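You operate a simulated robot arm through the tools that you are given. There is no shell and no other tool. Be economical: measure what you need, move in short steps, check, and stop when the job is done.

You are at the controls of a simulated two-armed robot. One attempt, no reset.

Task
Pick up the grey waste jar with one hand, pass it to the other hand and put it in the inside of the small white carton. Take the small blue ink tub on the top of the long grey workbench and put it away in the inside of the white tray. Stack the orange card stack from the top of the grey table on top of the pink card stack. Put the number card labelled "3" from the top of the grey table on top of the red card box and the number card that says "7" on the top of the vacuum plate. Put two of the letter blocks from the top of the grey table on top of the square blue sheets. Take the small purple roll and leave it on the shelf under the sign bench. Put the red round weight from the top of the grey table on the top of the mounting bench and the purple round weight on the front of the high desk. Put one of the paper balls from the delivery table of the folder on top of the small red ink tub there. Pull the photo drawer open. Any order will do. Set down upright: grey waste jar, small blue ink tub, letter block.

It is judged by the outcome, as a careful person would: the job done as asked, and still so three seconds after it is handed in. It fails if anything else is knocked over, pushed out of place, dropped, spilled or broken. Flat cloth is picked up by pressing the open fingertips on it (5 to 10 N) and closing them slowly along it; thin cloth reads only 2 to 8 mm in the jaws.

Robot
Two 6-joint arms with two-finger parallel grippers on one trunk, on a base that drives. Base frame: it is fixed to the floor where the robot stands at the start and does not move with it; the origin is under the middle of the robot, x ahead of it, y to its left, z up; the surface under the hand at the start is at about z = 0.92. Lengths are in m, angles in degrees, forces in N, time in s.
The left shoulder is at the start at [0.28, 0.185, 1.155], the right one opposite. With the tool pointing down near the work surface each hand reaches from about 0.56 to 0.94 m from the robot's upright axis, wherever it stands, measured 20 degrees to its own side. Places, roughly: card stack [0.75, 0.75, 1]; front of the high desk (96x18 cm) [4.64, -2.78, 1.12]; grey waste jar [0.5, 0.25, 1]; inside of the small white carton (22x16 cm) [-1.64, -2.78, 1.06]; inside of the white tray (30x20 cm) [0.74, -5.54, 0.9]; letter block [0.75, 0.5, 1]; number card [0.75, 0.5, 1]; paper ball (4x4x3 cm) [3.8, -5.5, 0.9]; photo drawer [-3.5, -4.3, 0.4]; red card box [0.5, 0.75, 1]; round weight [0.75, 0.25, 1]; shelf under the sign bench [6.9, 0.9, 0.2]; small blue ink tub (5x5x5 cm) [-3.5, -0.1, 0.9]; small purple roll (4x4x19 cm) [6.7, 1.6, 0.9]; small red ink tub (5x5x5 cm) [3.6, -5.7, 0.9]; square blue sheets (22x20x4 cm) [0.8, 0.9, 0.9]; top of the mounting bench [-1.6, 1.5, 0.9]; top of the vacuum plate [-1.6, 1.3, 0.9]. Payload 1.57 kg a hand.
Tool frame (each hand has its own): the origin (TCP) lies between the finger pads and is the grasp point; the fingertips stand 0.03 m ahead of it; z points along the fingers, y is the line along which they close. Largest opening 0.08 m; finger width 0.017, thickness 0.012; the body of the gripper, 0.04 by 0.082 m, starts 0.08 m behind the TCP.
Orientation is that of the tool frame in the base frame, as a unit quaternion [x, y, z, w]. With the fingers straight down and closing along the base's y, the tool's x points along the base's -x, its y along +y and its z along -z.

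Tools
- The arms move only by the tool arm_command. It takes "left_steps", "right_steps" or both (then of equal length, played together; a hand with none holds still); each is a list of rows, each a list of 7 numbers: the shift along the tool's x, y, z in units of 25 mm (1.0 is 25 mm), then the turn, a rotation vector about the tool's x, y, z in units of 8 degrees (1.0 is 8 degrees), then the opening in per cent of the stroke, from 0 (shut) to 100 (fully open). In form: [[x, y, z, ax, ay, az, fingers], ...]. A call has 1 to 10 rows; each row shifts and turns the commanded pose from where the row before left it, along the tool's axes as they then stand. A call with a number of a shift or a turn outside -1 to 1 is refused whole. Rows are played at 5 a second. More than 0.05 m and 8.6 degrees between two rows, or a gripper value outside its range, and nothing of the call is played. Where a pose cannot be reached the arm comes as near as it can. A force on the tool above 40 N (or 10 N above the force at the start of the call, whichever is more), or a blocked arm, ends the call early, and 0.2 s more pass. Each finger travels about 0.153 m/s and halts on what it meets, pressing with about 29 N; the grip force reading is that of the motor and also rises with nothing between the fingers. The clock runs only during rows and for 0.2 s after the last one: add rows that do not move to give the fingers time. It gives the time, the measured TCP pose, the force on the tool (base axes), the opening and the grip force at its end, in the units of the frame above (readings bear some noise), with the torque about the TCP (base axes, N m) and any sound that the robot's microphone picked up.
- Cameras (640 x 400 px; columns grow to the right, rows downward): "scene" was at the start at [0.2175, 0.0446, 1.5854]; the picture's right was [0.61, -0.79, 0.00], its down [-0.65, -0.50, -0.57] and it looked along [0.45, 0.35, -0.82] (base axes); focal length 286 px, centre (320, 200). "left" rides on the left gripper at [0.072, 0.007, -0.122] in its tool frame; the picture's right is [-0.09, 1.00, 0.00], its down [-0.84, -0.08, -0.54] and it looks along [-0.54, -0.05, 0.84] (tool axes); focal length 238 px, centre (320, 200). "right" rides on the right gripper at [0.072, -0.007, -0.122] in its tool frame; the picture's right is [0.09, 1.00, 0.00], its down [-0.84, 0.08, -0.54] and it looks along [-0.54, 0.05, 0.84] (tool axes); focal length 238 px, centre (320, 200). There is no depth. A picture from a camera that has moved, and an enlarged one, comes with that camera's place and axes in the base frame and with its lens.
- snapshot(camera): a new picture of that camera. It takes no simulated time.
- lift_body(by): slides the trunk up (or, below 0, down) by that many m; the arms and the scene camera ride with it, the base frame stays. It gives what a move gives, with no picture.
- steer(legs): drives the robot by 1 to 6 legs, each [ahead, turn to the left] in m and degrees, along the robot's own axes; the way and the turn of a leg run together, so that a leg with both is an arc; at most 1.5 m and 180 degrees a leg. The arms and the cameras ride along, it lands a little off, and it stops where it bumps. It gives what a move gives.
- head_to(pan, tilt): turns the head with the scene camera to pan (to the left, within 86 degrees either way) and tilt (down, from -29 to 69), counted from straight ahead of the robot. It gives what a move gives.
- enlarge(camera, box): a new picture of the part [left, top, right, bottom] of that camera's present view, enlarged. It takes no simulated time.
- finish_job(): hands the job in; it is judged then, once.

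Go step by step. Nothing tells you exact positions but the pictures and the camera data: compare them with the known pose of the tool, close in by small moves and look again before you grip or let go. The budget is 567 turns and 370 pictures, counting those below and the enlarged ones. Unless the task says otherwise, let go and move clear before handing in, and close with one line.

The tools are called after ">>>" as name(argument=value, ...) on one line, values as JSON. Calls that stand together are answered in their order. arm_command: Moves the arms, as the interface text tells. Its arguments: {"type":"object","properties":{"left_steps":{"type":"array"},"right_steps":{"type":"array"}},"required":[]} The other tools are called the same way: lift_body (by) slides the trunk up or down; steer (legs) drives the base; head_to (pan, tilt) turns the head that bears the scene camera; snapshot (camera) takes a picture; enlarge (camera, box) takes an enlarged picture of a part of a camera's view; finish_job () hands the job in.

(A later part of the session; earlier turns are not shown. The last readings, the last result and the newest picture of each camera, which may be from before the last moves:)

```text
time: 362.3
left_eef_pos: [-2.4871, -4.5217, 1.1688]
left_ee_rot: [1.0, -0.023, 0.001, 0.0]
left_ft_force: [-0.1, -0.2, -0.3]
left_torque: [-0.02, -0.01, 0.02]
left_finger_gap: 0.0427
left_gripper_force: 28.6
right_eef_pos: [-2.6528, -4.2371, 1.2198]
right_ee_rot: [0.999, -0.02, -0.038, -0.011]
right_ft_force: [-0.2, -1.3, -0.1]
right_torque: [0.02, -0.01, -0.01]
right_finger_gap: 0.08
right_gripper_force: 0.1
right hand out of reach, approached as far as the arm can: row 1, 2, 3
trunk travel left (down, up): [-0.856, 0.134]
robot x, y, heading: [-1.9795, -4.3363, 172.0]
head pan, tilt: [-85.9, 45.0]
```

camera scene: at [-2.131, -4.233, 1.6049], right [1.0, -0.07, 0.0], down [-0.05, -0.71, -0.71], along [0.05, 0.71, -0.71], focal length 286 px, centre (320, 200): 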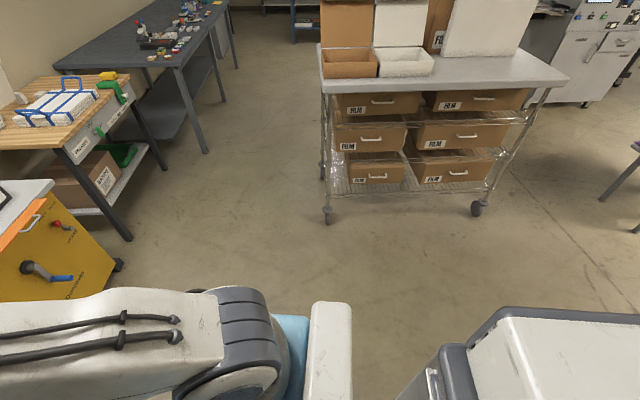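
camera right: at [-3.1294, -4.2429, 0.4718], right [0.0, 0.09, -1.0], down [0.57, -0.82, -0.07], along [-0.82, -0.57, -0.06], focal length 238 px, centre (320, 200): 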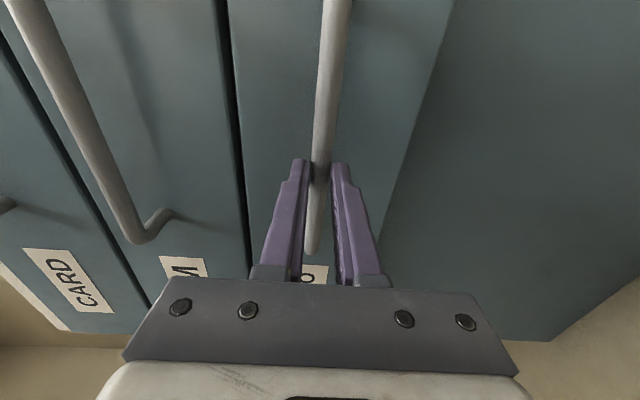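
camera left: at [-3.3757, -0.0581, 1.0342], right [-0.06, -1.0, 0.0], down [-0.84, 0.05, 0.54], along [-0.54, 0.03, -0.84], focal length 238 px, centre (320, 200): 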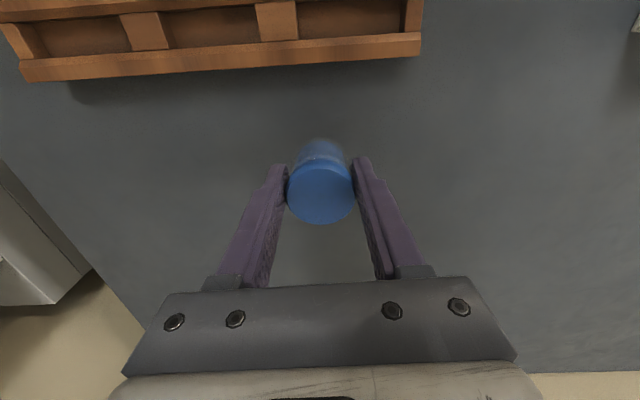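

>>> arm_command(right_steps=[[1, 0, 0, 0, 0.55, 0, 100], [1, 0, 0, 0, 0, 0, 100], [1, 0, 0, 0, 0, 0, 100], [0, 0, 0, 0, 0, 0, 100]])

>>> steer(legs=[[0.25, 0], [0, -82]])

>>> head_to(pan=60, tilt=45)

>>> snapshot(camera="scene")

>>> head_to(pan=-60, tilt=25)

>>> snapshot(camera="scene")

```text
time: 363.3
left_eef_pos: [-2.4872, -4.5226, 1.1684]
left_ee_rot: [1.0, -0.023, 0.001, -0.001]
left_ft_force: [0.7, -0.4, 0.0]
left_torque: [-0.01, 0.0, -0.02]
left_finger_gap: 0.0426
left_gripper_force: 29.0
right_eef_pos: [-2.5762, -4.2408, 1.2176]
right_ee_rot: [1.0, -0.022, 0.0, -0.011]
right_ft_force: [-0.2, 0.8, 0.2]
right_torque: [0.0, 0.02, 0.01]
right_finger_gap: 0.0799
right_gripper_force: 0.0
trunk travel left (down, up): [-0.856, 0.134]
robot x, y, heading: [-1.9762, -4.3359, 171.8]
head pan, tilt: [-85.9, 45.0]
```

```text
time: 368.7
left_eef_pos: [-2.4703, -3.8168, 1.1692]
left_ee_rot: [0.73, -0.684, 0.001, 0.001]
left_ft_force: [-0.5, -0.3, -1.4]
left_torque: [0.0, 0.0, -0.02]
left_finger_gap: 0.0429
left_gripper_force: 29.0
right_eef_pos: [-2.2005, -3.6954, 1.2194]
right_ee_rot: [0.731, -0.682, 0.007, -0.008]
right_ft_force: [-1.0, -1.6, 0.6]
right_torque: [0.0, 0.02, 0.01]
right_finger_gap: 0.0801
right_gripper_force: 0.1
trunk travel left (down, up): [-0.856, 0.134]
robot x, y, heading: [-2.2267, -4.3023, 88.6]
head pan, tilt: [-85.9, 45.0]
```

```text
time: 371.0
left_eef_pos: [-2.4703, -3.8179, 1.168]
left_ee_rot: [0.73, -0.683, 0.001, 0.001]
left_ft_force: [-0.5, -0.3, -1.7]
left_torque: [-0.02, -0.01, -0.01]
left_finger_gap: 0.0426
left_gripper_force: 29.0
right_eef_pos: [-2.2005, -3.6951, 1.2184]
right_ee_rot: [0.731, -0.682, 0.007, -0.008]
right_ft_force: [0.7, 0.0, -0.3]
right_torque: [-0.04, 0.03, 0.04]
right_finger_gap: 0.0799
right_gripper_force: 0.2
trunk travel left (down, up): [-0.856, 0.134]
robot x, y, heading: [-2.232, -4.305, 88.8]
head pan, tilt: [60.0, 45.0]
```

```text
261 pictures are left
camera scene: at [-2.2945, -4.0982, 1.6049], right [0.52, 0.85, 0.0], down [0.6, -0.37, -0.71], along [-0.6, 0.37, -0.71], focal length 286 px, centre (320, 200)
```

scene: 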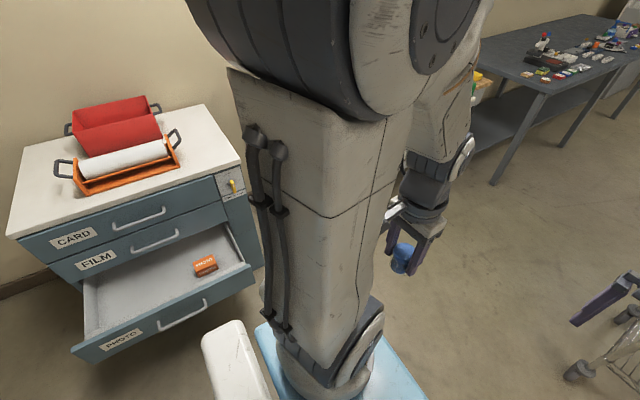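

```text
time: 373.0
left_eef_pos: [-2.4717, -3.816, 1.1681]
left_ee_rot: [0.731, -0.683, 0.002, 0.001]
left_ft_force: [-1.1, -0.8, -0.9]
left_torque: [-0.02, -0.03, -0.04]
left_finger_gap: 0.0427
left_gripper_force: 29.1
right_eef_pos: [-2.2005, -3.695, 1.2188]
right_ee_rot: [0.732, -0.682, 0.007, -0.008]
right_ft_force: [0.0, -0.4, -0.2]
right_torque: [-0.02, 0.01, 0.02]
right_finger_gap: 0.0801
right_gripper_force: 0.0
trunk travel left (down, up): [-0.856, 0.134]
robot x, y, heading: [-2.2308, -4.301, 88.7]
head pan, tilt: [-60.0, 25.0]
```

```text
260 pictures are left
camera scene: at [-2.1442, -4.0965, 1.6355], right [0.48, -0.88, 0.0], down [-0.37, -0.2, -0.91], along [0.8, 0.43, -0.42], focal length 286 px, centre (320, 200)
```

scene: 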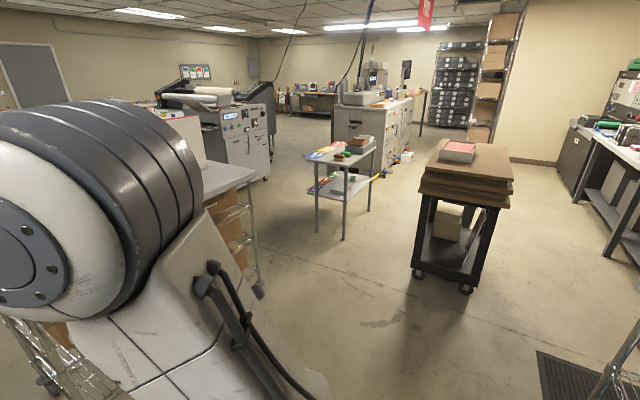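

The photo drawer stays open. Now to the white tray at ≈[0.74, -5.54]: drive up the aisle and east along y≈-3.6.

>>> steer(legs=[[0.68, 0], [0, -88.7], [1.4, 0]])

>>> head_to(pan=-30, tilt=25)

>>> snapshot(camera="scene")

```text
time: 387.1
left_eef_pos: [-0.3298, -3.3333, 1.1676]
left_ee_rot: [-0.059, 0.998, -0.001, -0.002]
left_ft_force: [-0.4, 0.7, -0.1]
left_torque: [0.0, -0.02, 0.01]
left_finger_gap: 0.0424
left_gripper_force: 29.1
right_eef_pos: [-0.1949, -3.5966, 1.2166]
right_ee_rot: [-0.06, 0.998, -0.011, 0.002]
right_ft_force: [0.3, -0.8, 0.1]
right_torque: [0.01, 0.01, -0.03]
right_finger_gap: 0.0799
right_gripper_force: 0.1
trunk travel left (down, up): [-0.856, 0.134]
robot x, y, heading: [-0.7993, -3.599, 1.3]
head pan, tilt: [-60.0, 25.0]
```

```text
time: 388.1
left_eef_pos: [-0.3288, -3.3339, 1.1691]
left_ee_rot: [-0.058, 0.998, 0.0, -0.002]
left_ft_force: [0.9, -0.3, 0.2]
left_torque: [0.02, 0.03, -0.02]
left_finger_gap: 0.0424
left_gripper_force: 28.9
right_eef_pos: [-0.194, -3.5969, 1.2177]
right_ee_rot: [-0.061, 0.998, -0.01, 0.001]
right_ft_force: [0.9, 0.3, 0.5]
right_torque: [0.01, 0.0, 0.01]
right_finger_gap: 0.0801
right_gripper_force: 0.0
trunk travel left (down, up): [-0.856, 0.134]
robot x, y, heading: [-0.8, -3.5941, 1.7]
head pan, tilt: [-30.0, 25.0]
```

```text
259 pictures are left
camera scene: at [-0.5593, -3.6388, 1.6355], right [-0.48, -0.88, 0.0], down [-0.37, 0.2, -0.91], along [0.8, -0.43, -0.42], focal length 286 px, centre (320, 200)
```

scene: 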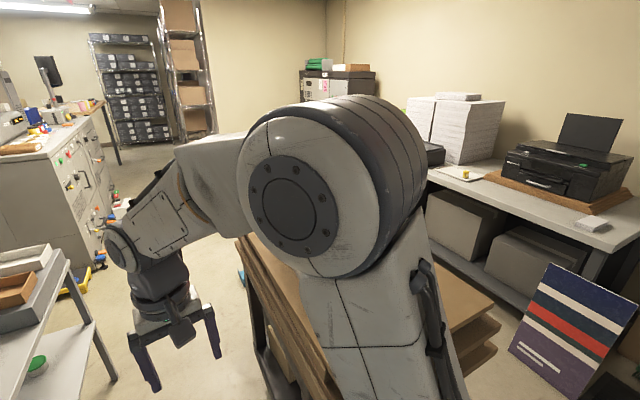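

>>> head_to(pan=-65, tilt=35)

>>> snapshot(camera="scene")

>>> head_to(pan=5, tilt=40)

>>> snapshot(camera="scene")

```text
time: 389.1
left_eef_pos: [-0.3287, -3.3339, 1.1688]
left_ee_rot: [-0.059, 0.998, 0.0, -0.002]
left_ft_force: [-0.1, 1.2, -1.1]
left_torque: [-0.03, 0.02, 0.0]
left_finger_gap: 0.0425
left_gripper_force: 28.5
right_eef_pos: [-0.1933, -3.597, 1.2173]
right_ee_rot: [-0.061, 0.998, -0.01, 0.002]
right_ft_force: [0.3, 0.6, -0.2]
right_torque: [0.0, 0.01, 0.01]
right_finger_gap: 0.0798
right_gripper_force: 0.0
trunk travel left (down, up): [-0.856, 0.134]
robot x, y, heading: [-0.8003, -3.5965, 1.8]
head pan, tilt: [-65.0, 35.0]
```

```text
258 pictures are left
camera scene: at [-0.6008, -3.6736, 1.6198], right [-0.89, -0.45, 0.0], down [-0.26, 0.51, -0.82], along [0.37, -0.73, -0.57], focal length 286 px, centre (320, 200)
```

scene: 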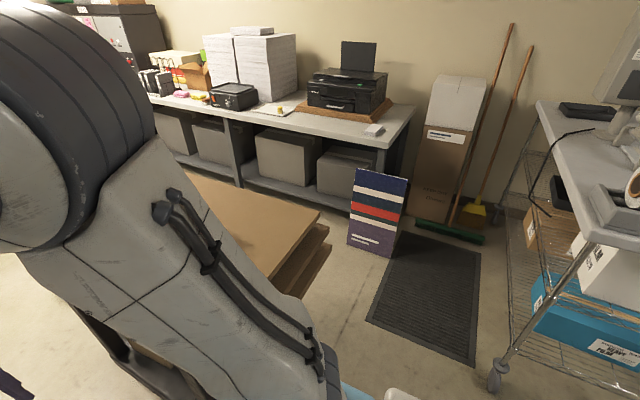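

```text
time: 390.5
left_eef_pos: [-0.3279, -3.3343, 1.1687]
left_ee_rot: [-0.06, 0.998, 0.0, 0.0]
left_ft_force: [-0.3, 0.4, -0.4]
left_torque: [-0.01, 0.01, -0.01]
left_finger_gap: 0.0425
left_gripper_force: 28.2
right_eef_pos: [-0.1952, -3.5971, 1.2183]
right_ee_rot: [-0.061, 0.998, -0.01, 0.001]
right_ft_force: [0.3, -0.2, 0.1]
right_torque: [0.0, 0.01, 0.02]
right_finger_gap: 0.0801
right_gripper_force: 0.1
trunk travel left (down, up): [-0.856, 0.134]
robot x, y, heading: [-0.7994, -3.6014, 1.2]
head pan, tilt: [5.0, 40.0]
```

```text
257 pictures are left
camera scene: at [-0.5558, -3.5852, 1.6122], right [0.11, -0.99, 0.0], down [-0.64, -0.07, -0.77], along [0.76, 0.09, -0.64], focal length 286 px, centre (320, 200)
```

scene: 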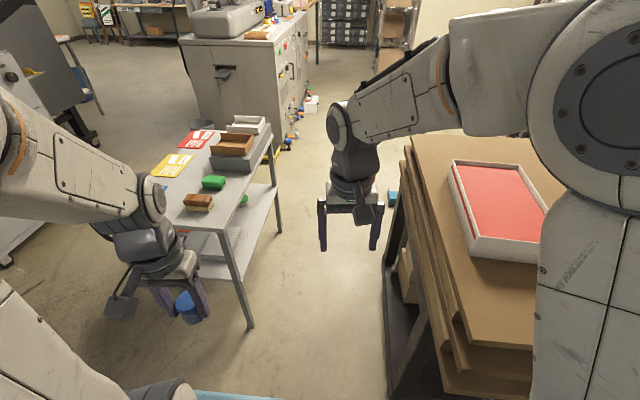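

The gap between side table and trolley (~0.72 m) looks too tight for the robot. I'll look for another route to the east side.

>>> head_to(pan=40, tilt=20)

>>> snapshot(camera="scene")

>>> head_to(pan=0, tilt=10)

>>> snapshot(camera="scene")

>>> head_to(pan=-86, tilt=69)

>>> snapshot(camera="scene")

```text
time: 391.5
left_eef_pos: [-0.33, -3.3346, 1.1684]
left_ee_rot: [-0.059, 0.998, 0.0, -0.002]
left_ft_force: [0.7, 0.2, -0.1]
left_torque: [0.01, 0.04, 0.0]
left_finger_gap: 0.0427
left_gripper_force: 28.8
right_eef_pos: [-0.1932, -3.5977, 1.2199]
right_ee_rot: [-0.06, 0.998, -0.01, 0.001]
right_ft_force: [0.3, -0.4, 0.0]
right_torque: [-0.03, -0.01, -0.01]
right_finger_gap: 0.0799
right_gripper_force: 0.2
trunk travel left (down, up): [-0.856, 0.134]
robot x, y, heading: [-0.7985, -3.6003, 1.7]
head pan, tilt: [40.0, 20.0]
```

```text
256 pictures are left
camera scene: at [-0.5705, -3.5332, 1.6435], right [0.66, -0.75, 0.0], down [-0.26, -0.23, -0.94], along [0.7, 0.62, -0.34], focal length 286 px, centre (320, 200)
```

scene: 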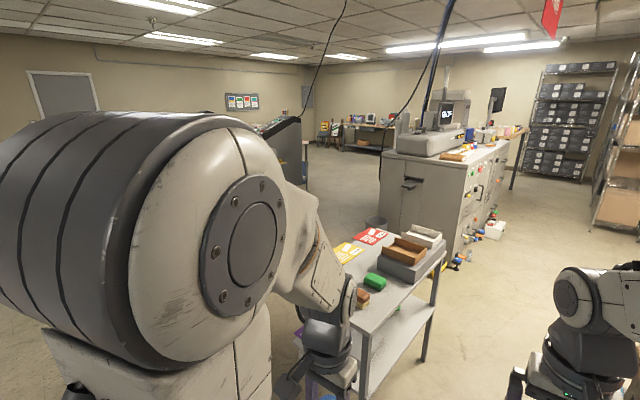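

```text
time: 392.6
left_eef_pos: [-0.3289, -3.3328, 1.1677]
left_ee_rot: [-0.059, 0.998, 0.0, -0.002]
left_ft_force: [-0.2, 0.4, 0.1]
left_torque: [0.01, 0.03, 0.02]
left_finger_gap: 0.0425
left_gripper_force: 29.3
right_eef_pos: [-0.1938, -3.5973, 1.2178]
right_ee_rot: [-0.062, 0.998, -0.011, 0.002]
right_ft_force: [0.4, 0.2, 0.5]
right_torque: [0.0, 0.01, -0.01]
right_finger_gap: 0.0801
right_gripper_force: 0.0
trunk travel left (down, up): [-0.856, 0.134]
robot x, y, heading: [-0.7966, -3.5989, 1.7]
head pan, tilt: [0.0, 10.0]
```

```text
255 pictures are left
camera scene: at [-0.5473, -3.5923, 1.6599], right [0.03, -1.0, 0.0], down [-0.17, 0.0, -0.98], along [0.98, 0.03, -0.17], focal length 286 px, centre (320, 200)
```

scene: 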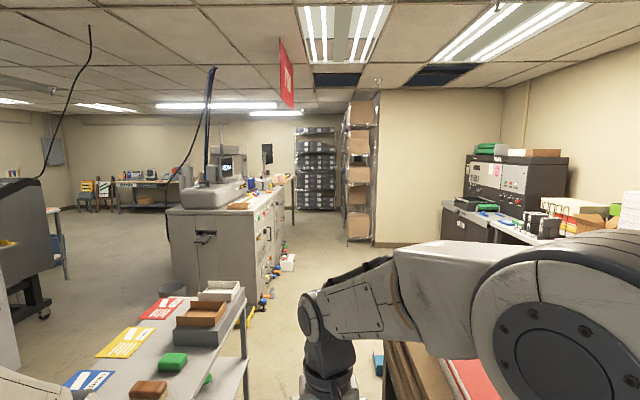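

```text
time: 394.2
left_eef_pos: [-0.3284, -3.3342, 1.1689]
left_ee_rot: [-0.059, 0.998, 0.0, -0.002]
left_ft_force: [-0.1, -0.1, -1.9]
left_torque: [0.02, 0.03, 0.0]
left_finger_gap: 0.0426
left_gripper_force: 28.8
right_eef_pos: [-0.1937, -3.5986, 1.2182]
right_ee_rot: [-0.061, 0.998, -0.011, 0.002]
right_ft_force: [0.3, 0.2, 0.5]
right_torque: [0.02, -0.01, 0.01]
right_finger_gap: 0.0802
right_gripper_force: 0.0
trunk travel left (down, up): [-0.856, 0.134]
robot x, y, heading: [-0.7986, -3.6012, 1.4]
head pan, tilt: [-85.9, 68.8]
```

```text
254 pictures are left
camera scene: at [-0.6347, -3.6506, 1.5761], right [-1.0, -0.1, 0.0], down [-0.09, 0.93, -0.36], along [0.04, -0.36, -0.93], focal length 286 px, centre (320, 200)
```

scene: 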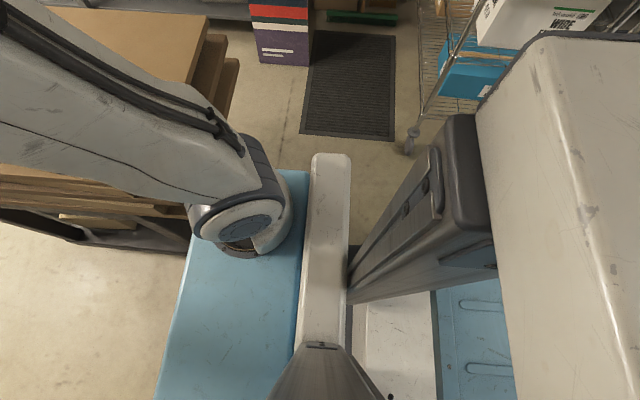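

Looking down, the wide shoulder slab sits near z≈1.0–1.05; with the trunk fully raised it clears trolley and side table tops, and the base itself is narrow enough. I'll raise the trunk and line up on y≈-3.46.

>>> lift_body(by=0.13)

>>> steer(legs=[[0, 18.5], [0.42, 0], [0, -20]])

>>> head_to(pan=-75, tilt=60)

>>> snapshot(camera="scene")

>>> head_to(pan=60, tilt=60)

>>> snapshot(camera="scene")

```text
time: 395.8
left_eef_pos: [-0.329, -3.3337, 1.2986]
left_ee_rot: [-0.059, 0.998, 0.0, -0.001]
left_ft_force: [-0.2, 0.2, -1.1]
left_torque: [-0.01, -0.02, -0.02]
left_finger_gap: 0.0428
left_gripper_force: 29.1
right_eef_pos: [-0.1941, -3.5978, 1.3484]
right_ee_rot: [-0.062, 0.998, -0.01, 0.001]
right_ft_force: [-0.4, -0.3, 0.0]
right_torque: [-0.02, -0.02, -0.02]
right_finger_gap: 0.0799
right_gripper_force: 0.2
trunk travel left (down, up): [-0.986, 0.004]
robot x, y, heading: [-0.8023, -3.5996, 1.7]
head pan, tilt: [-85.9, 68.8]
```

```text
time: 400.5
left_eef_pos: [0.077, -3.2006, 1.2985]
left_ee_rot: [-0.046, 0.999, -0.001, -0.002]
left_ft_force: [-0.6, -0.6, -0.7]
left_torque: [0.0, -0.01, 0.01]
left_finger_gap: 0.0427
left_gripper_force: 28.7
right_eef_pos: [0.2038, -3.468, 1.3479]
right_ee_rot: [-0.047, 0.999, -0.01, 0.001]
right_ft_force: [0.0, -0.1, 0.1]
right_torque: [0.01, 0.01, -0.02]
right_finger_gap: 0.08
right_gripper_force: 0.0
trunk travel left (down, up): [-0.986, 0.004]
robot x, y, heading: [-0.4023, -3.454, -0.4]
head pan, tilt: [-85.9, 68.8]
```

```text
time: 401.2
left_eef_pos: [0.0776, -3.2, 1.299]
left_ee_rot: [-0.046, 0.999, 0.0, -0.002]
left_ft_force: [0.7, 0.8, 0.2]
left_torque: [0.01, 0.04, 0.01]
left_finger_gap: 0.0426
left_gripper_force: 29.3
right_eef_pos: [0.2046, -3.467, 1.3478]
right_ee_rot: [-0.047, 0.999, -0.01, 0.001]
right_ft_force: [-0.4, 0.7, 0.4]
right_torque: [0.03, -0.02, 0.02]
right_finger_gap: 0.08
right_gripper_force: 0.1
trunk travel left (down, up): [-0.986, 0.004]
robot x, y, heading: [-0.4021, -3.4528, 0.1]
head pan, tilt: [-75.0, 60.0]
```

```text
253 pictures are left
camera scene: at [-0.2243, -3.518, 1.7154], right [-0.97, -0.26, 0.0], down [-0.22, 0.84, -0.5], along [0.13, -0.48, -0.87], focal length 286 px, centre (320, 200)
```

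scene: 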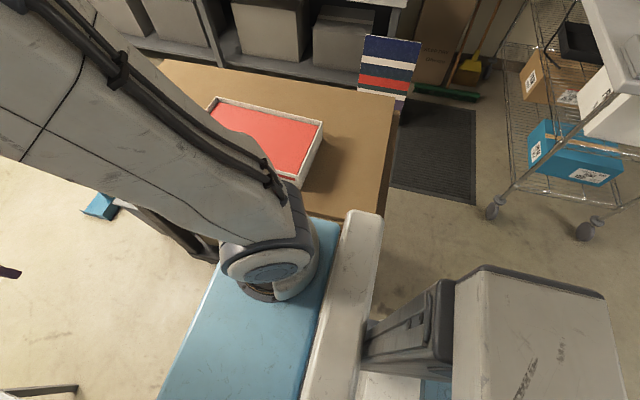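

```text
time: 403.4
left_eef_pos: [0.0767, -3.2009, 1.2989]
left_ee_rot: [-0.046, 0.999, 0.0, -0.002]
left_ft_force: [0.1, -0.3, -0.9]
left_torque: [0.01, 0.01, -0.01]
left_finger_gap: 0.0424
left_gripper_force: 28.9
right_eef_pos: [0.2043, -3.468, 1.3488]
right_ee_rot: [-0.047, 0.999, -0.01, 0.002]
right_ft_force: [0.0, 0.1, -0.1]
right_torque: [0.02, 0.0, -0.02]
right_finger_gap: 0.08
right_gripper_force: 0.0
trunk travel left (down, up): [-0.986, 0.004]
robot x, y, heading: [-0.4014, -3.4567, 0.0]
head pan, tilt: [60.0, 60.0]
```

```text
252 pictures are left
camera scene: at [-0.208, -3.396, 1.7154], right [0.87, -0.5, 0.0], down [-0.43, -0.75, -0.5], along [0.25, 0.43, -0.87], focal length 286 px, centre (320, 200)
```

scene: 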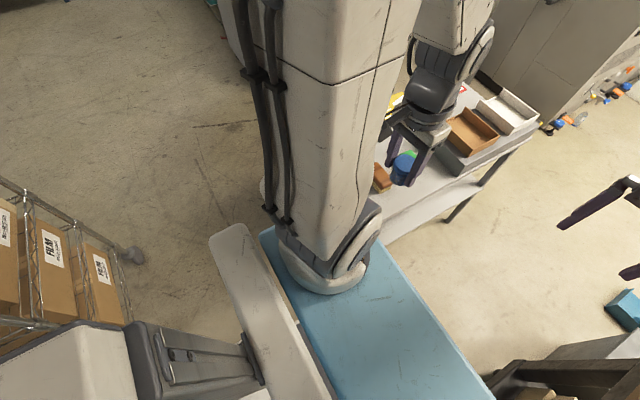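

Base alignment is at y≈-3.455, centred in the gap. I'll creep forward in short legs and check.

>>> steer(legs=[[0.35, 0]])

>>> head_to(pan=-86, tilt=69)

>>> snapshot(camera="scene")

>>> head_to(pan=86, tilt=69)

>>> snapshot(camera="scene")

```text
time: 405.7
left_eef_pos: [0.43, -3.1995, 1.2984]
left_ee_rot: [-0.047, 0.999, 0.0, -0.003]
left_ft_force: [0.6, 0.1, 0.0]
left_torque: [0.0, -0.01, 0.01]
left_finger_gap: 0.0423
left_gripper_force: 29.1
right_eef_pos: [0.5591, -3.4681, 1.3488]
right_ee_rot: [-0.048, 0.999, -0.011, 0.002]
right_ft_force: [0.0, 0.3, 0.5]
right_torque: [-0.01, -0.02, -0.02]
right_finger_gap: 0.0799
right_gripper_force: 0.0
trunk travel left (down, up): [-0.986, 0.004]
robot x, y, heading: [-0.0484, -3.4559, -0.1]
head pan, tilt: [60.0, 60.0]
```

```text
time: 408.0
left_eef_pos: [0.4295, -3.1988, 1.2984]
left_ee_rot: [-0.047, 0.999, 0.0, -0.003]
left_ft_force: [-0.5, -0.3, -0.5]
left_torque: [0.01, 0.02, 0.0]
left_finger_gap: 0.0425
left_gripper_force: 28.8
right_eef_pos: [0.5575, -3.4671, 1.3486]
right_ee_rot: [-0.047, 0.999, -0.01, 0.002]
right_ft_force: [-0.5, 0.1, -0.1]
right_torque: [0.0, 0.01, 0.02]
right_finger_gap: 0.0799
right_gripper_force: 0.0
trunk travel left (down, up): [-0.986, 0.004]
robot x, y, heading: [-0.0513, -3.4572, 0.1]
head pan, tilt: [-85.9, 68.8]
```

```text
251 pictures are left
camera scene: at [0.1164, -3.5093, 1.7061], right [-1.0, -0.07, 0.0], down [-0.07, 0.93, -0.36], along [0.03, -0.36, -0.93], focal length 286 px, centre (320, 200)
```

scene: 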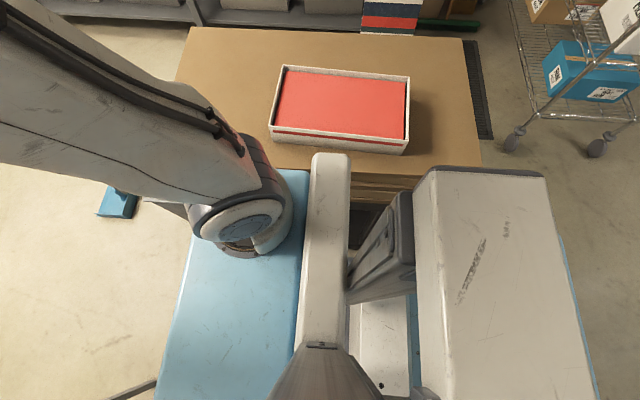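

```text
time: 410.6
left_eef_pos: [0.4312, -3.2006, 1.2997]
left_ee_rot: [-0.048, 0.999, -0.001, -0.002]
left_ft_force: [-0.3, -0.1, -0.5]
left_torque: [0.01, 0.0, -0.01]
left_finger_gap: 0.0424
left_gripper_force: 29.1
right_eef_pos: [0.5597, -3.4666, 1.3475]
right_ee_rot: [-0.048, 0.999, -0.01, 0.001]
right_ft_force: [0.8, 0.3, 0.0]
right_torque: [0.04, 0.01, 0.0]
right_finger_gap: 0.08
right_gripper_force: 0.1
trunk travel left (down, up): [-0.986, 0.004]
robot x, y, heading: [-0.0462, -3.4512, 0.1]
head pan, tilt: [85.9, 68.8]
```

```text
250 pictures are left
camera scene: at [0.1163, -3.3978, 1.7061], right [1.0, -0.07, 0.0], down [-0.07, -0.93, -0.36], along [0.03, 0.36, -0.93], focal length 286 px, centre (320, 200)
```

scene: 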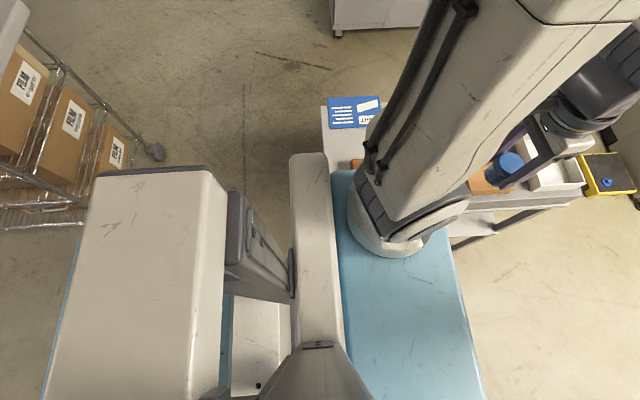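

The rear housing clears both edges by several centimetres. Continue straight east.

>>> steer(legs=[[0.5, 0]])

>>> snapshot(camera="scene")

```text
time: 413.4
left_eef_pos: [0.9194, -3.1973, 1.299]
left_ee_rot: [-0.048, 0.999, 0.001, -0.002]
left_ft_force: [-0.6, -0.4, -1.5]
left_torque: [-0.02, 0.03, 0.0]
left_finger_gap: 0.0427
left_gripper_force: 28.7
right_eef_pos: [1.0478, -3.4657, 1.3482]
right_ee_rot: [-0.049, 0.999, -0.011, 0.002]
right_ft_force: [0.3, 0.2, -0.5]
right_torque: [-0.03, 0.01, 0.01]
right_finger_gap: 0.0798
right_gripper_force: 0.1
trunk travel left (down, up): [-0.986, 0.004]
robot x, y, heading: [0.4386, -3.4568, 0.1]
head pan, tilt: [85.9, 68.8]
```

```text
249 pictures are left
camera scene: at [0.6052, -3.3967, 1.706], right [1.0, -0.07, 0.0], down [-0.06, -0.93, -0.36], along [0.02, 0.36, -0.93], focal length 286 px, centre (320, 200)
```

scene: 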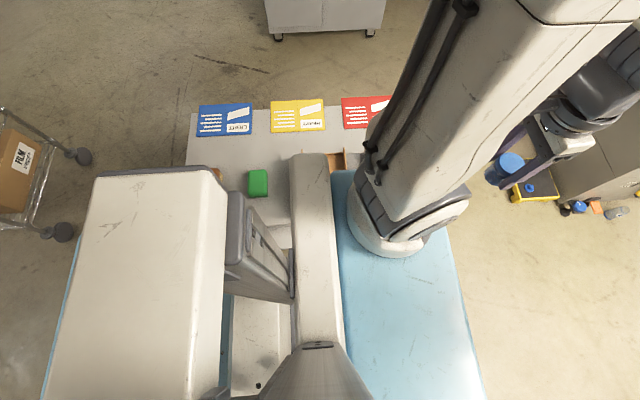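

>>> steer(legs=[[0.72, 0]])

>>> head_to(pan=-50, tilt=35)

>>> snapshot(camera="scene")

>>> head_to(pan=0, tilt=25)

>>> snapshot(camera="scene")

```text
time: 417.4
left_eef_pos: [1.6474, -3.1987, 1.2984]
left_ee_rot: [-0.047, 0.999, -0.001, -0.001]
left_ft_force: [0.0, 0.1, -1.2]
left_torque: [0.01, -0.01, -0.02]
left_finger_gap: 0.0425
left_gripper_force: 28.5
right_eef_pos: [1.7756, -3.4661, 1.3478]
right_ee_rot: [-0.048, 0.999, -0.01, 0.001]
right_ft_force: [0.2, 0.1, -0.1]
right_torque: [-0.02, -0.01, 0.02]
right_finger_gap: 0.0802
right_gripper_force: 0.0
trunk travel left (down, up): [-0.986, 0.004]
robot x, y, heading: [1.1734, -3.4567, -0.2]
head pan, tilt: [85.9, 68.8]
```

```text
time: 419.6
left_eef_pos: [1.647, -3.1981, 1.2988]
left_ee_rot: [-0.047, 0.999, 0.0, -0.002]
left_ft_force: [0.3, -0.1, -1.3]
left_torque: [0.0, 0.04, 0.01]
left_finger_gap: 0.0423
left_gripper_force: 29.4
right_eef_pos: [1.7762, -3.4653, 1.3479]
right_ee_rot: [-0.048, 0.999, -0.01, 0.002]
right_ft_force: [0.2, -0.1, -0.5]
right_torque: [-0.01, -0.01, 0.01]
right_finger_gap: 0.0797
right_gripper_force: 0.1
trunk travel left (down, up): [-0.986, 0.004]
robot x, y, heading: [1.1685, -3.4508, -0.1]
head pan, tilt: [-50.0, 35.0]
```

```text
248 pictures are left
camera scene: at [1.3857, -3.5192, 1.7497], right [-0.77, -0.64, 0.0], down [-0.37, 0.44, -0.82], along [0.53, -0.63, -0.57], focal length 286 px, centre (320, 200)
```

scene: 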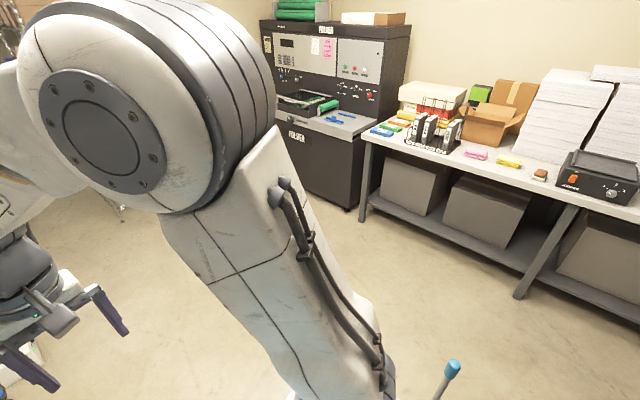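

```text
time: 420.8
left_eef_pos: [1.6469, -3.1987, 1.2983]
left_ee_rot: [-0.047, 0.999, 0.0, -0.002]
left_ft_force: [-0.5, 0.4, -0.4]
left_torque: [-0.01, 0.01, 0.04]
left_finger_gap: 0.0424
left_gripper_force: 29.0
right_eef_pos: [1.7742, -3.4658, 1.3467]
right_ee_rot: [-0.048, 0.999, -0.01, 0.001]
right_ft_force: [0.3, -0.8, 0.8]
right_torque: [0.01, 0.01, 0.0]
right_finger_gap: 0.0799
right_gripper_force: 0.1
trunk travel left (down, up): [-0.986, 0.004]
robot x, y, heading: [1.1683, -3.4517, -0.1]
head pan, tilt: [0.0, 25.0]
```

```text
247 pictures are left
camera scene: at [1.4212, -3.4518, 1.7655], right [0.0, -1.0, 0.0], down [-0.42, 0.0, -0.91], along [0.91, 0.0, -0.42], focal length 286 px, centre (320, 200)
```

scene: 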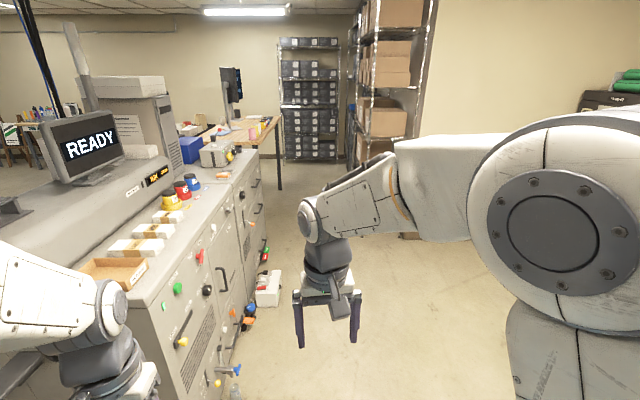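

There is a blue-topped pole near the right; I'll look at it before turning south.

>>> head_to(pan=-80, tilt=50)

>>> snapshot(camera="scene")

```text
time: 422.3
left_eef_pos: [1.6456, -3.199, 1.2979]
left_ee_rot: [-0.048, 0.999, -0.001, -0.002]
left_ft_force: [-0.9, 0.8, -1.5]
left_torque: [-0.01, 0.0, -0.02]
left_finger_gap: 0.0424
left_gripper_force: 29.1
right_eef_pos: [1.776, -3.4662, 1.3494]
right_ee_rot: [-0.048, 0.999, -0.01, 0.001]
right_ft_force: [-0.2, 0.1, 0.0]
right_torque: [0.01, -0.01, -0.01]
right_finger_gap: 0.0798
right_gripper_force: 0.0
trunk travel left (down, up): [-0.986, 0.004]
robot x, y, heading: [1.171, -3.4512, -0.1]
head pan, tilt: [-80.0, 50.0]
```

```text
246 pictures are left
camera scene: at [1.3425, -3.5276, 1.728], right [-0.98, -0.17, 0.0], down [-0.13, 0.75, -0.64], along [0.11, -0.63, -0.77], focal length 286 px, centre (320, 200)
```

scene: 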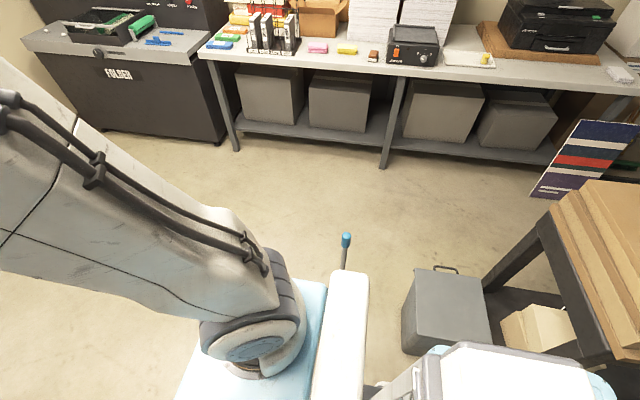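

A bin and a pole stand near [1.34, -4.16], so I'll swing around east of them and approach the bench heading west along y≈-4.75.

>>> steer(legs=[[0.85, 0], [0, -90], [1.25, 0], [0, -90]])

>>> head_to(pan=20, tilt=35)

>>> snapshot(camera="scene")

```text
time: 440.5
left_eef_pos: [1.4973, -4.9601, 1.2988]
left_ee_rot: [1.0, 0.028, 0.001, -0.001]
left_ft_force: [0.0, -0.4, -1.3]
left_torque: [0.0, 0.0, -0.04]
left_finger_gap: 0.0424
left_gripper_force: 28.5
right_eef_pos: [1.3778, -4.687, 1.3481]
right_ee_rot: [0.999, 0.031, -0.001, -0.011]
right_ft_force: [0.6, -1.2, -0.1]
right_torque: [0.01, -0.02, 0.02]
right_finger_gap: 0.0801
right_gripper_force: 0.0
trunk travel left (down, up): [-0.986, 0.004]
robot x, y, heading: [1.9824, -4.7187, 178.0]
head pan, tilt: [-80.0, 50.0]
```

```text
time: 442.3
left_eef_pos: [1.4974, -4.959, 1.2981]
left_ee_rot: [1.0, 0.029, 0.001, 0.0]
left_ft_force: [0.5, 0.2, -0.6]
left_torque: [-0.01, 0.01, -0.03]
left_finger_gap: 0.0425
left_gripper_force: 29.0
right_eef_pos: [1.3785, -4.6883, 1.3487]
right_ee_rot: [0.999, 0.03, -0.001, -0.011]
right_ft_force: [-0.5, 0.9, 0.3]
right_torque: [0.0, -0.01, -0.02]
right_finger_gap: 0.08
right_gripper_force: 0.0
trunk travel left (down, up): [-0.986, 0.004]
robot x, y, heading: [1.9853, -4.7205, 177.8]
head pan, tilt: [20.0, 35.0]
```

```text
245 pictures are left
camera scene: at [1.7398, -4.7434, 1.7497], right [-0.31, 0.95, 0.0], down [0.55, 0.18, -0.82], along [-0.78, -0.25, -0.57], focal length 286 px, centre (320, 200)
```

scene: 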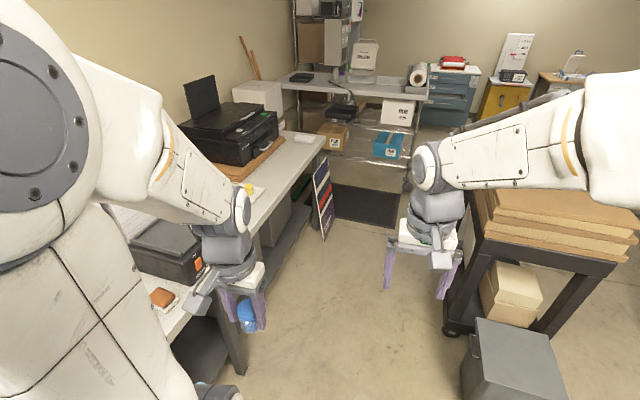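

>>> steer(legs=[[0, 6], [0.84, 0], [0, 11]])

>>> head_to(pan=45, tilt=45)

>>> snapshot(camera="scene")

>>> snapshot(camera="left")

```text
time: 448.0
left_eef_pos: [0.7564, -5.1439, 1.2981]
left_ee_rot: [0.985, 0.174, 0.001, 0.0]
left_ft_force: [0.3, 0.1, -0.4]
left_torque: [0.01, -0.01, -0.01]
left_finger_gap: 0.0424
left_gripper_force: 29.1
right_eef_pos: [0.566, -4.9196, 1.3476]
right_ee_rot: [0.984, 0.176, -0.002, -0.011]
right_ft_force: [0.4, 0.2, 0.3]
right_torque: [-0.04, 0.0, 0.0]
right_finger_gap: 0.08
right_gripper_force: 0.1
trunk travel left (down, up): [-0.986, 0.004]
robot x, y, heading: [1.153, -4.7732, -165.3]
head pan, tilt: [20.0, 35.0]
```

```text
time: 448.9
left_eef_pos: [0.7569, -5.1437, 1.2991]
left_ee_rot: [0.985, 0.174, 0.001, 0.0]
left_ft_force: [0.4, -0.2, -0.6]
left_torque: [0.0, -0.01, -0.01]
left_finger_gap: 0.0424
left_gripper_force: 28.9
right_eef_pos: [0.5649, -4.9198, 1.3475]
right_ee_rot: [0.984, 0.177, -0.003, -0.01]
right_ft_force: [0.2, 0.3, 0.9]
right_torque: [0.0, 0.01, 0.0]
right_finger_gap: 0.0796
right_gripper_force: 0.1
trunk travel left (down, up): [-0.986, 0.004]
robot x, y, heading: [1.1522, -4.7798, -165.3]
head pan, tilt: [45.0, 45.0]
```

```text
244 pictures are left
camera scene: at [0.9594, -4.8877, 1.7349], right [-0.86, 0.5, 0.0], down [0.36, 0.61, -0.71], along [-0.36, -0.61, -0.71], focal length 286 px, centre (320, 200)
```

scene: 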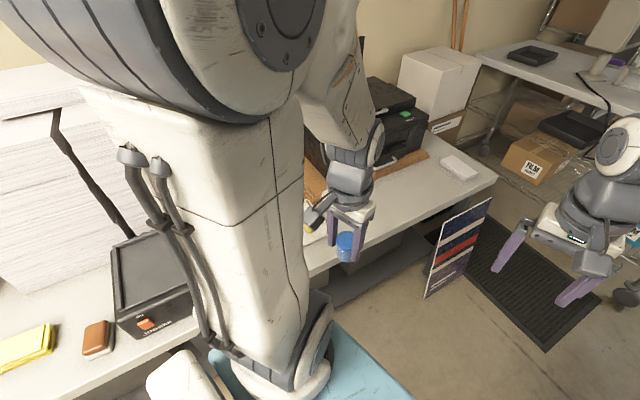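

```text
243 pictures are left
camera left: at [0.8265, -5.1259, 1.4211], right [0.26, -0.97, 0.0], down [-0.81, -0.22, 0.54], along [-0.52, -0.14, -0.84], focal length 238 px, centre (320, 200)
```

left: 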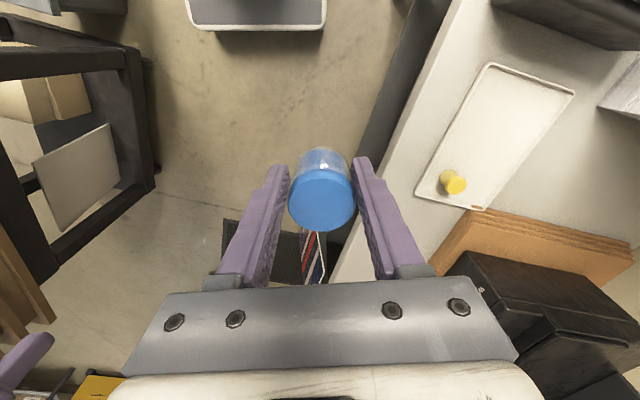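

The tray spans x 0.585–0.885, y −5.44…−5.65, with a yellow tub at its left end. I'll bring the blue tub over [0.79, -5.545].

>>> arm_command(left_steps=[[-0.27, 0.9, 0, 0, 0, 0, 20], [-0.27, 0.97, 0, 0, 0, 0, 20], [-0.27, 0.97, 0, 0, 0, 0, 20], [-0.27, 0.97, 0, 0, 0, 0, 20], [-0.27, 0.97, 0, 0, 0, 0, 20], [-0.27, 0.97, 0, 0, 0, 0, 20], [-0.27, 0.97, 0, 0, 0, 0, 20], [-0.27, 0.97, 0, 0, 0, 0, 20], [-0.27, 0.97, 0, 0, 0, 0, 20], [-0.27, 0.97, 0, 0, 0, 0, 20]])

>>> arm_command(left_steps=[[-0.27, 0.97, 0, 0, 0, 0, 20], [-0.27, 0.97, 0, 0, 0, 0, 20], [-0.27, 0.97, 0, 0, 0, 0, 20], [-0.27, 0.97, 0, 0, 0, 0, 20], [-0.27, 0.97, 0, 0, 0, 0, 20], [-0.2, 0.97, 0, 0, 0, 0, 20], [0, 0, 0.5, 0, 0, 0, 20], [0, 0, 1, 0, 0, 0, 20], [0, 0, 1, 0, 0, 0, 20], [0, 0, 1, 0, 0, 0, 20]])

>>> snapshot(camera="left")

>>> snapshot(camera="scene")

```text
time: 451.1
left_eef_pos: [0.7756, -5.3953, 1.2977]
left_ee_rot: [0.985, 0.174, 0.0, -0.001]
left_ft_force: [0.2, 0.0, -1.8]
left_torque: [-0.01, -0.03, 0.0]
left_finger_gap: 0.0425
left_gripper_force: 29.3
right_eef_pos: [0.5649, -4.9189, 1.3475]
right_ee_rot: [0.984, 0.177, -0.003, -0.01]
right_ft_force: [0.6, 0.4, -0.2]
right_torque: [-0.02, -0.01, -0.02]
right_finger_gap: 0.0801
right_gripper_force: 0.1
trunk travel left (down, up): [-0.986, 0.004]
robot x, y, heading: [1.1572, -4.7763, -165.2]
head pan, tilt: [45.0, 45.0]
```

```text
time: 453.3
left_eef_pos: [0.7901, -5.5415, 1.2104]
left_ee_rot: [0.985, 0.174, 0.003, -0.001]
left_ft_force: [0.1, -0.5, -0.3]
left_torque: [-0.01, 0.01, 0.02]
left_finger_gap: 0.0424
left_gripper_force: 29.5
right_eef_pos: [0.5645, -4.9186, 1.3478]
right_ee_rot: [0.984, 0.177, -0.002, -0.012]
right_ft_force: [-0.3, 0.7, -0.4]
right_torque: [-0.01, -0.03, 0.0]
right_finger_gap: 0.08
right_gripper_force: 0.2
trunk travel left (down, up): [-0.986, 0.004]
robot x, y, heading: [1.1551, -4.7792, -165.3]
head pan, tilt: [45.0, 45.0]
```

```text
242 pictures are left
camera left: at [0.8585, -5.5239, 1.3326], right [0.26, -0.97, 0.0], down [-0.81, -0.22, 0.54], along [-0.52, -0.14, -0.84], focal length 238 px, centre (320, 200)
```

left: 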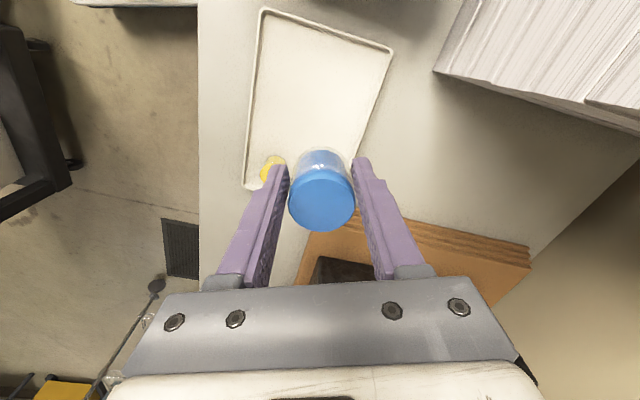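

```text
241 pictures are left
camera scene: at [0.9595, -4.8878, 1.7349], right [-0.86, 0.5, 0.0], down [0.36, 0.61, -0.71], along [-0.36, -0.61, -0.71], focal length 286 px, centre (320, 200)
```

scene: 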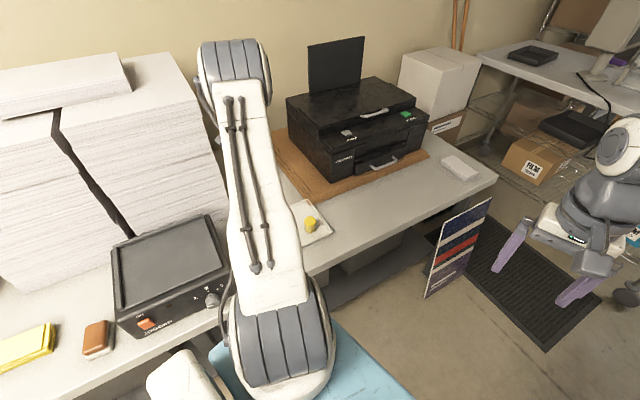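

Position over the tray is good. Lowering with the arm.

>>> arm_command(left_steps=[[0, 0, 1, 0, 0, 0, 20], [0, 0, 1, 0, 0, 0, 20], [0, 0, 1, 0, 0, 0, 20], [0, 0, 1, 0, 0, 0, 20], [0, 0, 1, 0, 0, 0, 20], [0, 0, 1, 0, 0, 0, 20], [0, 0, 1, 0, 0, 0, 20], [0, 0, 1, 0, 0, 0, 20], [0, 0, 0.8, 0, 0, 0, 20], [0, 0, 0, 0, 0, 0, 20]])

>>> snapshot(camera="left")

```text
time: 455.5
left_eef_pos: [0.7899, -5.5431, 0.9896]
left_ee_rot: [0.985, 0.174, 0.0, -0.001]
left_ft_force: [0.5, 0.5, -0.1]
left_torque: [0.0, -0.01, -0.01]
left_finger_gap: 0.0423
left_gripper_force: 29.4
right_eef_pos: [0.5642, -4.9187, 1.3482]
right_ee_rot: [0.984, 0.176, -0.003, -0.01]
right_ft_force: [0.3, 0.5, 0.2]
right_torque: [0.02, -0.02, -0.01]
right_finger_gap: 0.0799
right_gripper_force: 0.0
trunk travel left (down, up): [-0.986, 0.004]
robot x, y, heading: [1.1534, -4.7731, -165.3]
head pan, tilt: [45.0, 45.0]
```

```text
240 pictures are left
camera left: at [0.8596, -5.524, 1.112], right [0.26, -0.97, 0.0], down [-0.81, -0.22, 0.54], along [-0.52, -0.14, -0.84], focal length 238 px, centre (320, 200)
```

left: 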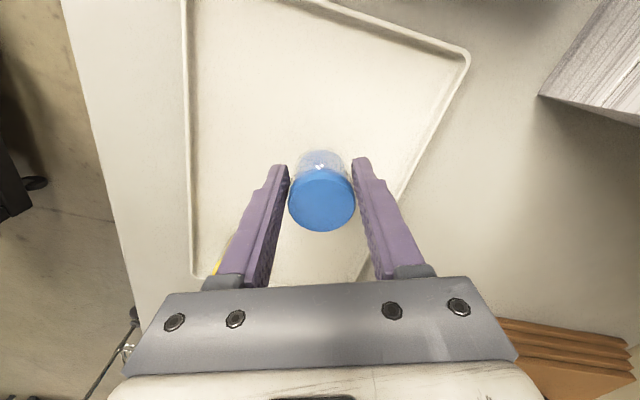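

>>> arm_command(left_steps=[[0, 0, 0.6, 0, 0, 0, 20], [0, 0, 0.6, 0, 0, 0, 20], [0, 0, 0.5, 0, 0, 0, 20], [0, 0, 0.2, 0, 0, 0, 20], [0, 0, 0, 0, 0, 0, 20]])

>>> arm_command(left_steps=[[0, 0, 0.1, 0, 0, 0, 20], [0, 0, 0.1, 0, 0, 0, 20], [0, 0, 0.1, 0, 0, 0, 20], [0, 0, 0, 0, 0, 0, 20]])

```text
time: 456.7
left_eef_pos: [0.7901, -5.5456, 0.9468]
left_ee_rot: [0.985, 0.174, -0.001, 0.004]
left_ft_force: [-1.9, -2.7, 26.2]
left_torque: [-0.21, 0.39, -0.02]
left_finger_gap: 0.0428
left_gripper_force: 28.9
right_eef_pos: [0.5657, -4.9176, 1.3488]
right_ee_rot: [0.984, 0.175, -0.003, -0.01]
right_ft_force: [-0.1, 0.0, 0.4]
right_torque: [0.0, 0.0, 0.0]
right_finger_gap: 0.0799
right_gripper_force: 0.1
trunk travel left (down, up): [-0.986, 0.004]
robot x, y, heading: [1.153, -4.777, -165.2]
head pan, tilt: [45.0, 45.0]
```

```text
time: 457.7
left_eef_pos: [0.7909, -5.5445, 0.9383]
left_ee_rot: [0.984, 0.177, 0.001, 0.001]
left_ft_force: [4.9, -5.6, 26.4]
left_torque: [-0.28, 0.2, 0.06]
left_finger_gap: 0.0426
left_gripper_force: 28.8
right_eef_pos: [0.5659, -4.9182, 1.3501]
right_ee_rot: [0.984, 0.176, -0.003, -0.01]
right_ft_force: [0.0, 0.5, 0.0]
right_torque: [-0.02, 0.02, -0.01]
right_finger_gap: 0.0802
right_gripper_force: 0.0
trunk travel left (down, up): [-0.986, 0.004]
robot x, y, heading: [1.1576, -4.7752, -165.0]
head pan, tilt: [45.0, 45.0]
```

It made contact a bit earlier than expected and the tub slid slightly up in the grip. I'll ease up a hair and look.

>>> arm_command(left_steps=[[0, 0, -0.08, 0, 0, 0, 20], [0, 0, 0, 0, 0, 0, 20]])

>>> snapshot(camera="left")

```text
time: 458.3
left_eef_pos: [0.7896, -5.5424, 0.9377]
left_ee_rot: [0.985, 0.175, 0.001, 0.0]
left_ft_force: [1.3, -5.0, 15.6]
left_torque: [-0.22, 0.16, 0.06]
left_finger_gap: 0.0424
left_gripper_force: 29.1
right_eef_pos: [0.566, -4.9192, 1.3482]
right_ee_rot: [0.984, 0.175, -0.002, -0.01]
right_ft_force: [-0.3, 0.6, 0.1]
right_torque: [-0.01, 0.01, -0.01]
right_finger_gap: 0.0797
right_gripper_force: 0.0
trunk travel left (down, up): [-0.986, 0.004]
robot x, y, heading: [1.1514, -4.7762, -165.2]
head pan, tilt: [45.0, 45.0]
```

```text
239 pictures are left
camera left: at [0.8594, -5.5233, 1.0602], right [0.26, -0.97, 0.0], down [-0.81, -0.22, 0.54], along [-0.52, -0.14, -0.84], focal length 238 px, centre (320, 200)
```

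left: 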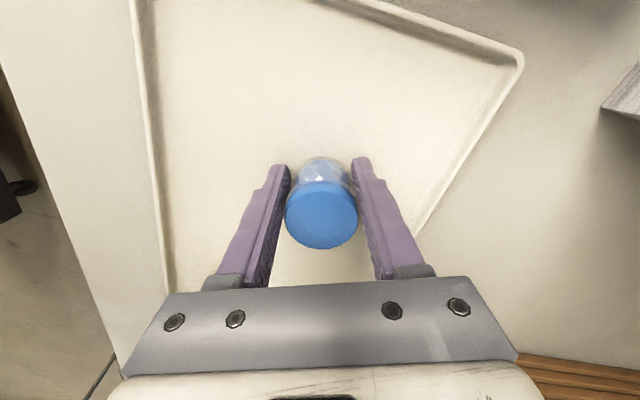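

The tub stands upright on the tray floor. Open and rise.

>>> arm_command(left_steps=[[0, 0, -0.05, 0, 0, 0, 20], [0, 0, 0, 0, 0, 0, 70], [0, 0, 0, 0, 0, 0, 100], [0, 0, 0, 0, 0, 0, 100], [0, 0, -0.5, 0, 0, 0, 100], [0, 0, -1, 0, 0, 0, 100], [0, 0, -1, 0, 0, 0, 100], [0, 0, -1, 0, 0, 0, 100], [0, 0, -1, 0, 0, 0, 100], [0, 0, -1, 0, 0, 0, 100]])

>>> snapshot(camera="left")

```text
time: 460.5
left_eef_pos: [0.7901, -5.543, 1.0758]
left_ee_rot: [0.985, 0.175, 0.002, 0.0]
left_ft_force: [1.3, -0.3, 0.0]
left_torque: [0.02, 0.0, 0.0]
left_finger_gap: 0.0802
left_gripper_force: 0.0
right_eef_pos: [0.5665, -4.919, 1.3485]
right_ee_rot: [0.984, 0.175, -0.003, -0.011]
right_ft_force: [0.3, 0.3, -0.9]
right_torque: [0.0, 0.0, 0.0]
right_finger_gap: 0.0802
right_gripper_force: 0.2
trunk travel left (down, up): [-0.986, 0.004]
robot x, y, heading: [1.1542, -4.7753, -165.0]
head pan, tilt: [45.0, 45.0]
```

```text
238 pictures are left
camera left: at [0.8597, -5.5238, 1.1991], right [0.26, -0.97, 0.0], down [-0.81, -0.22, 0.54], along [-0.52, -0.14, -0.84], focal length 238 px, centre (320, 200)
```

left: 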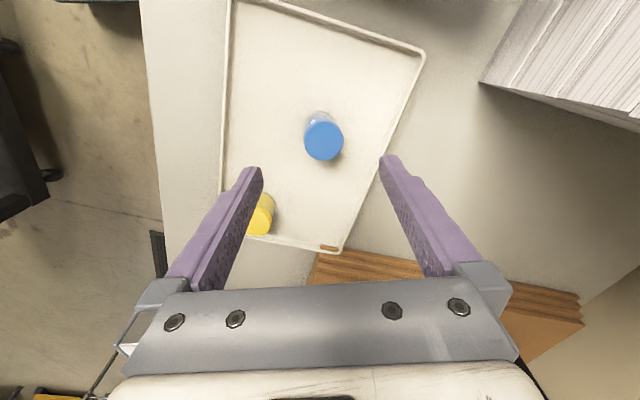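

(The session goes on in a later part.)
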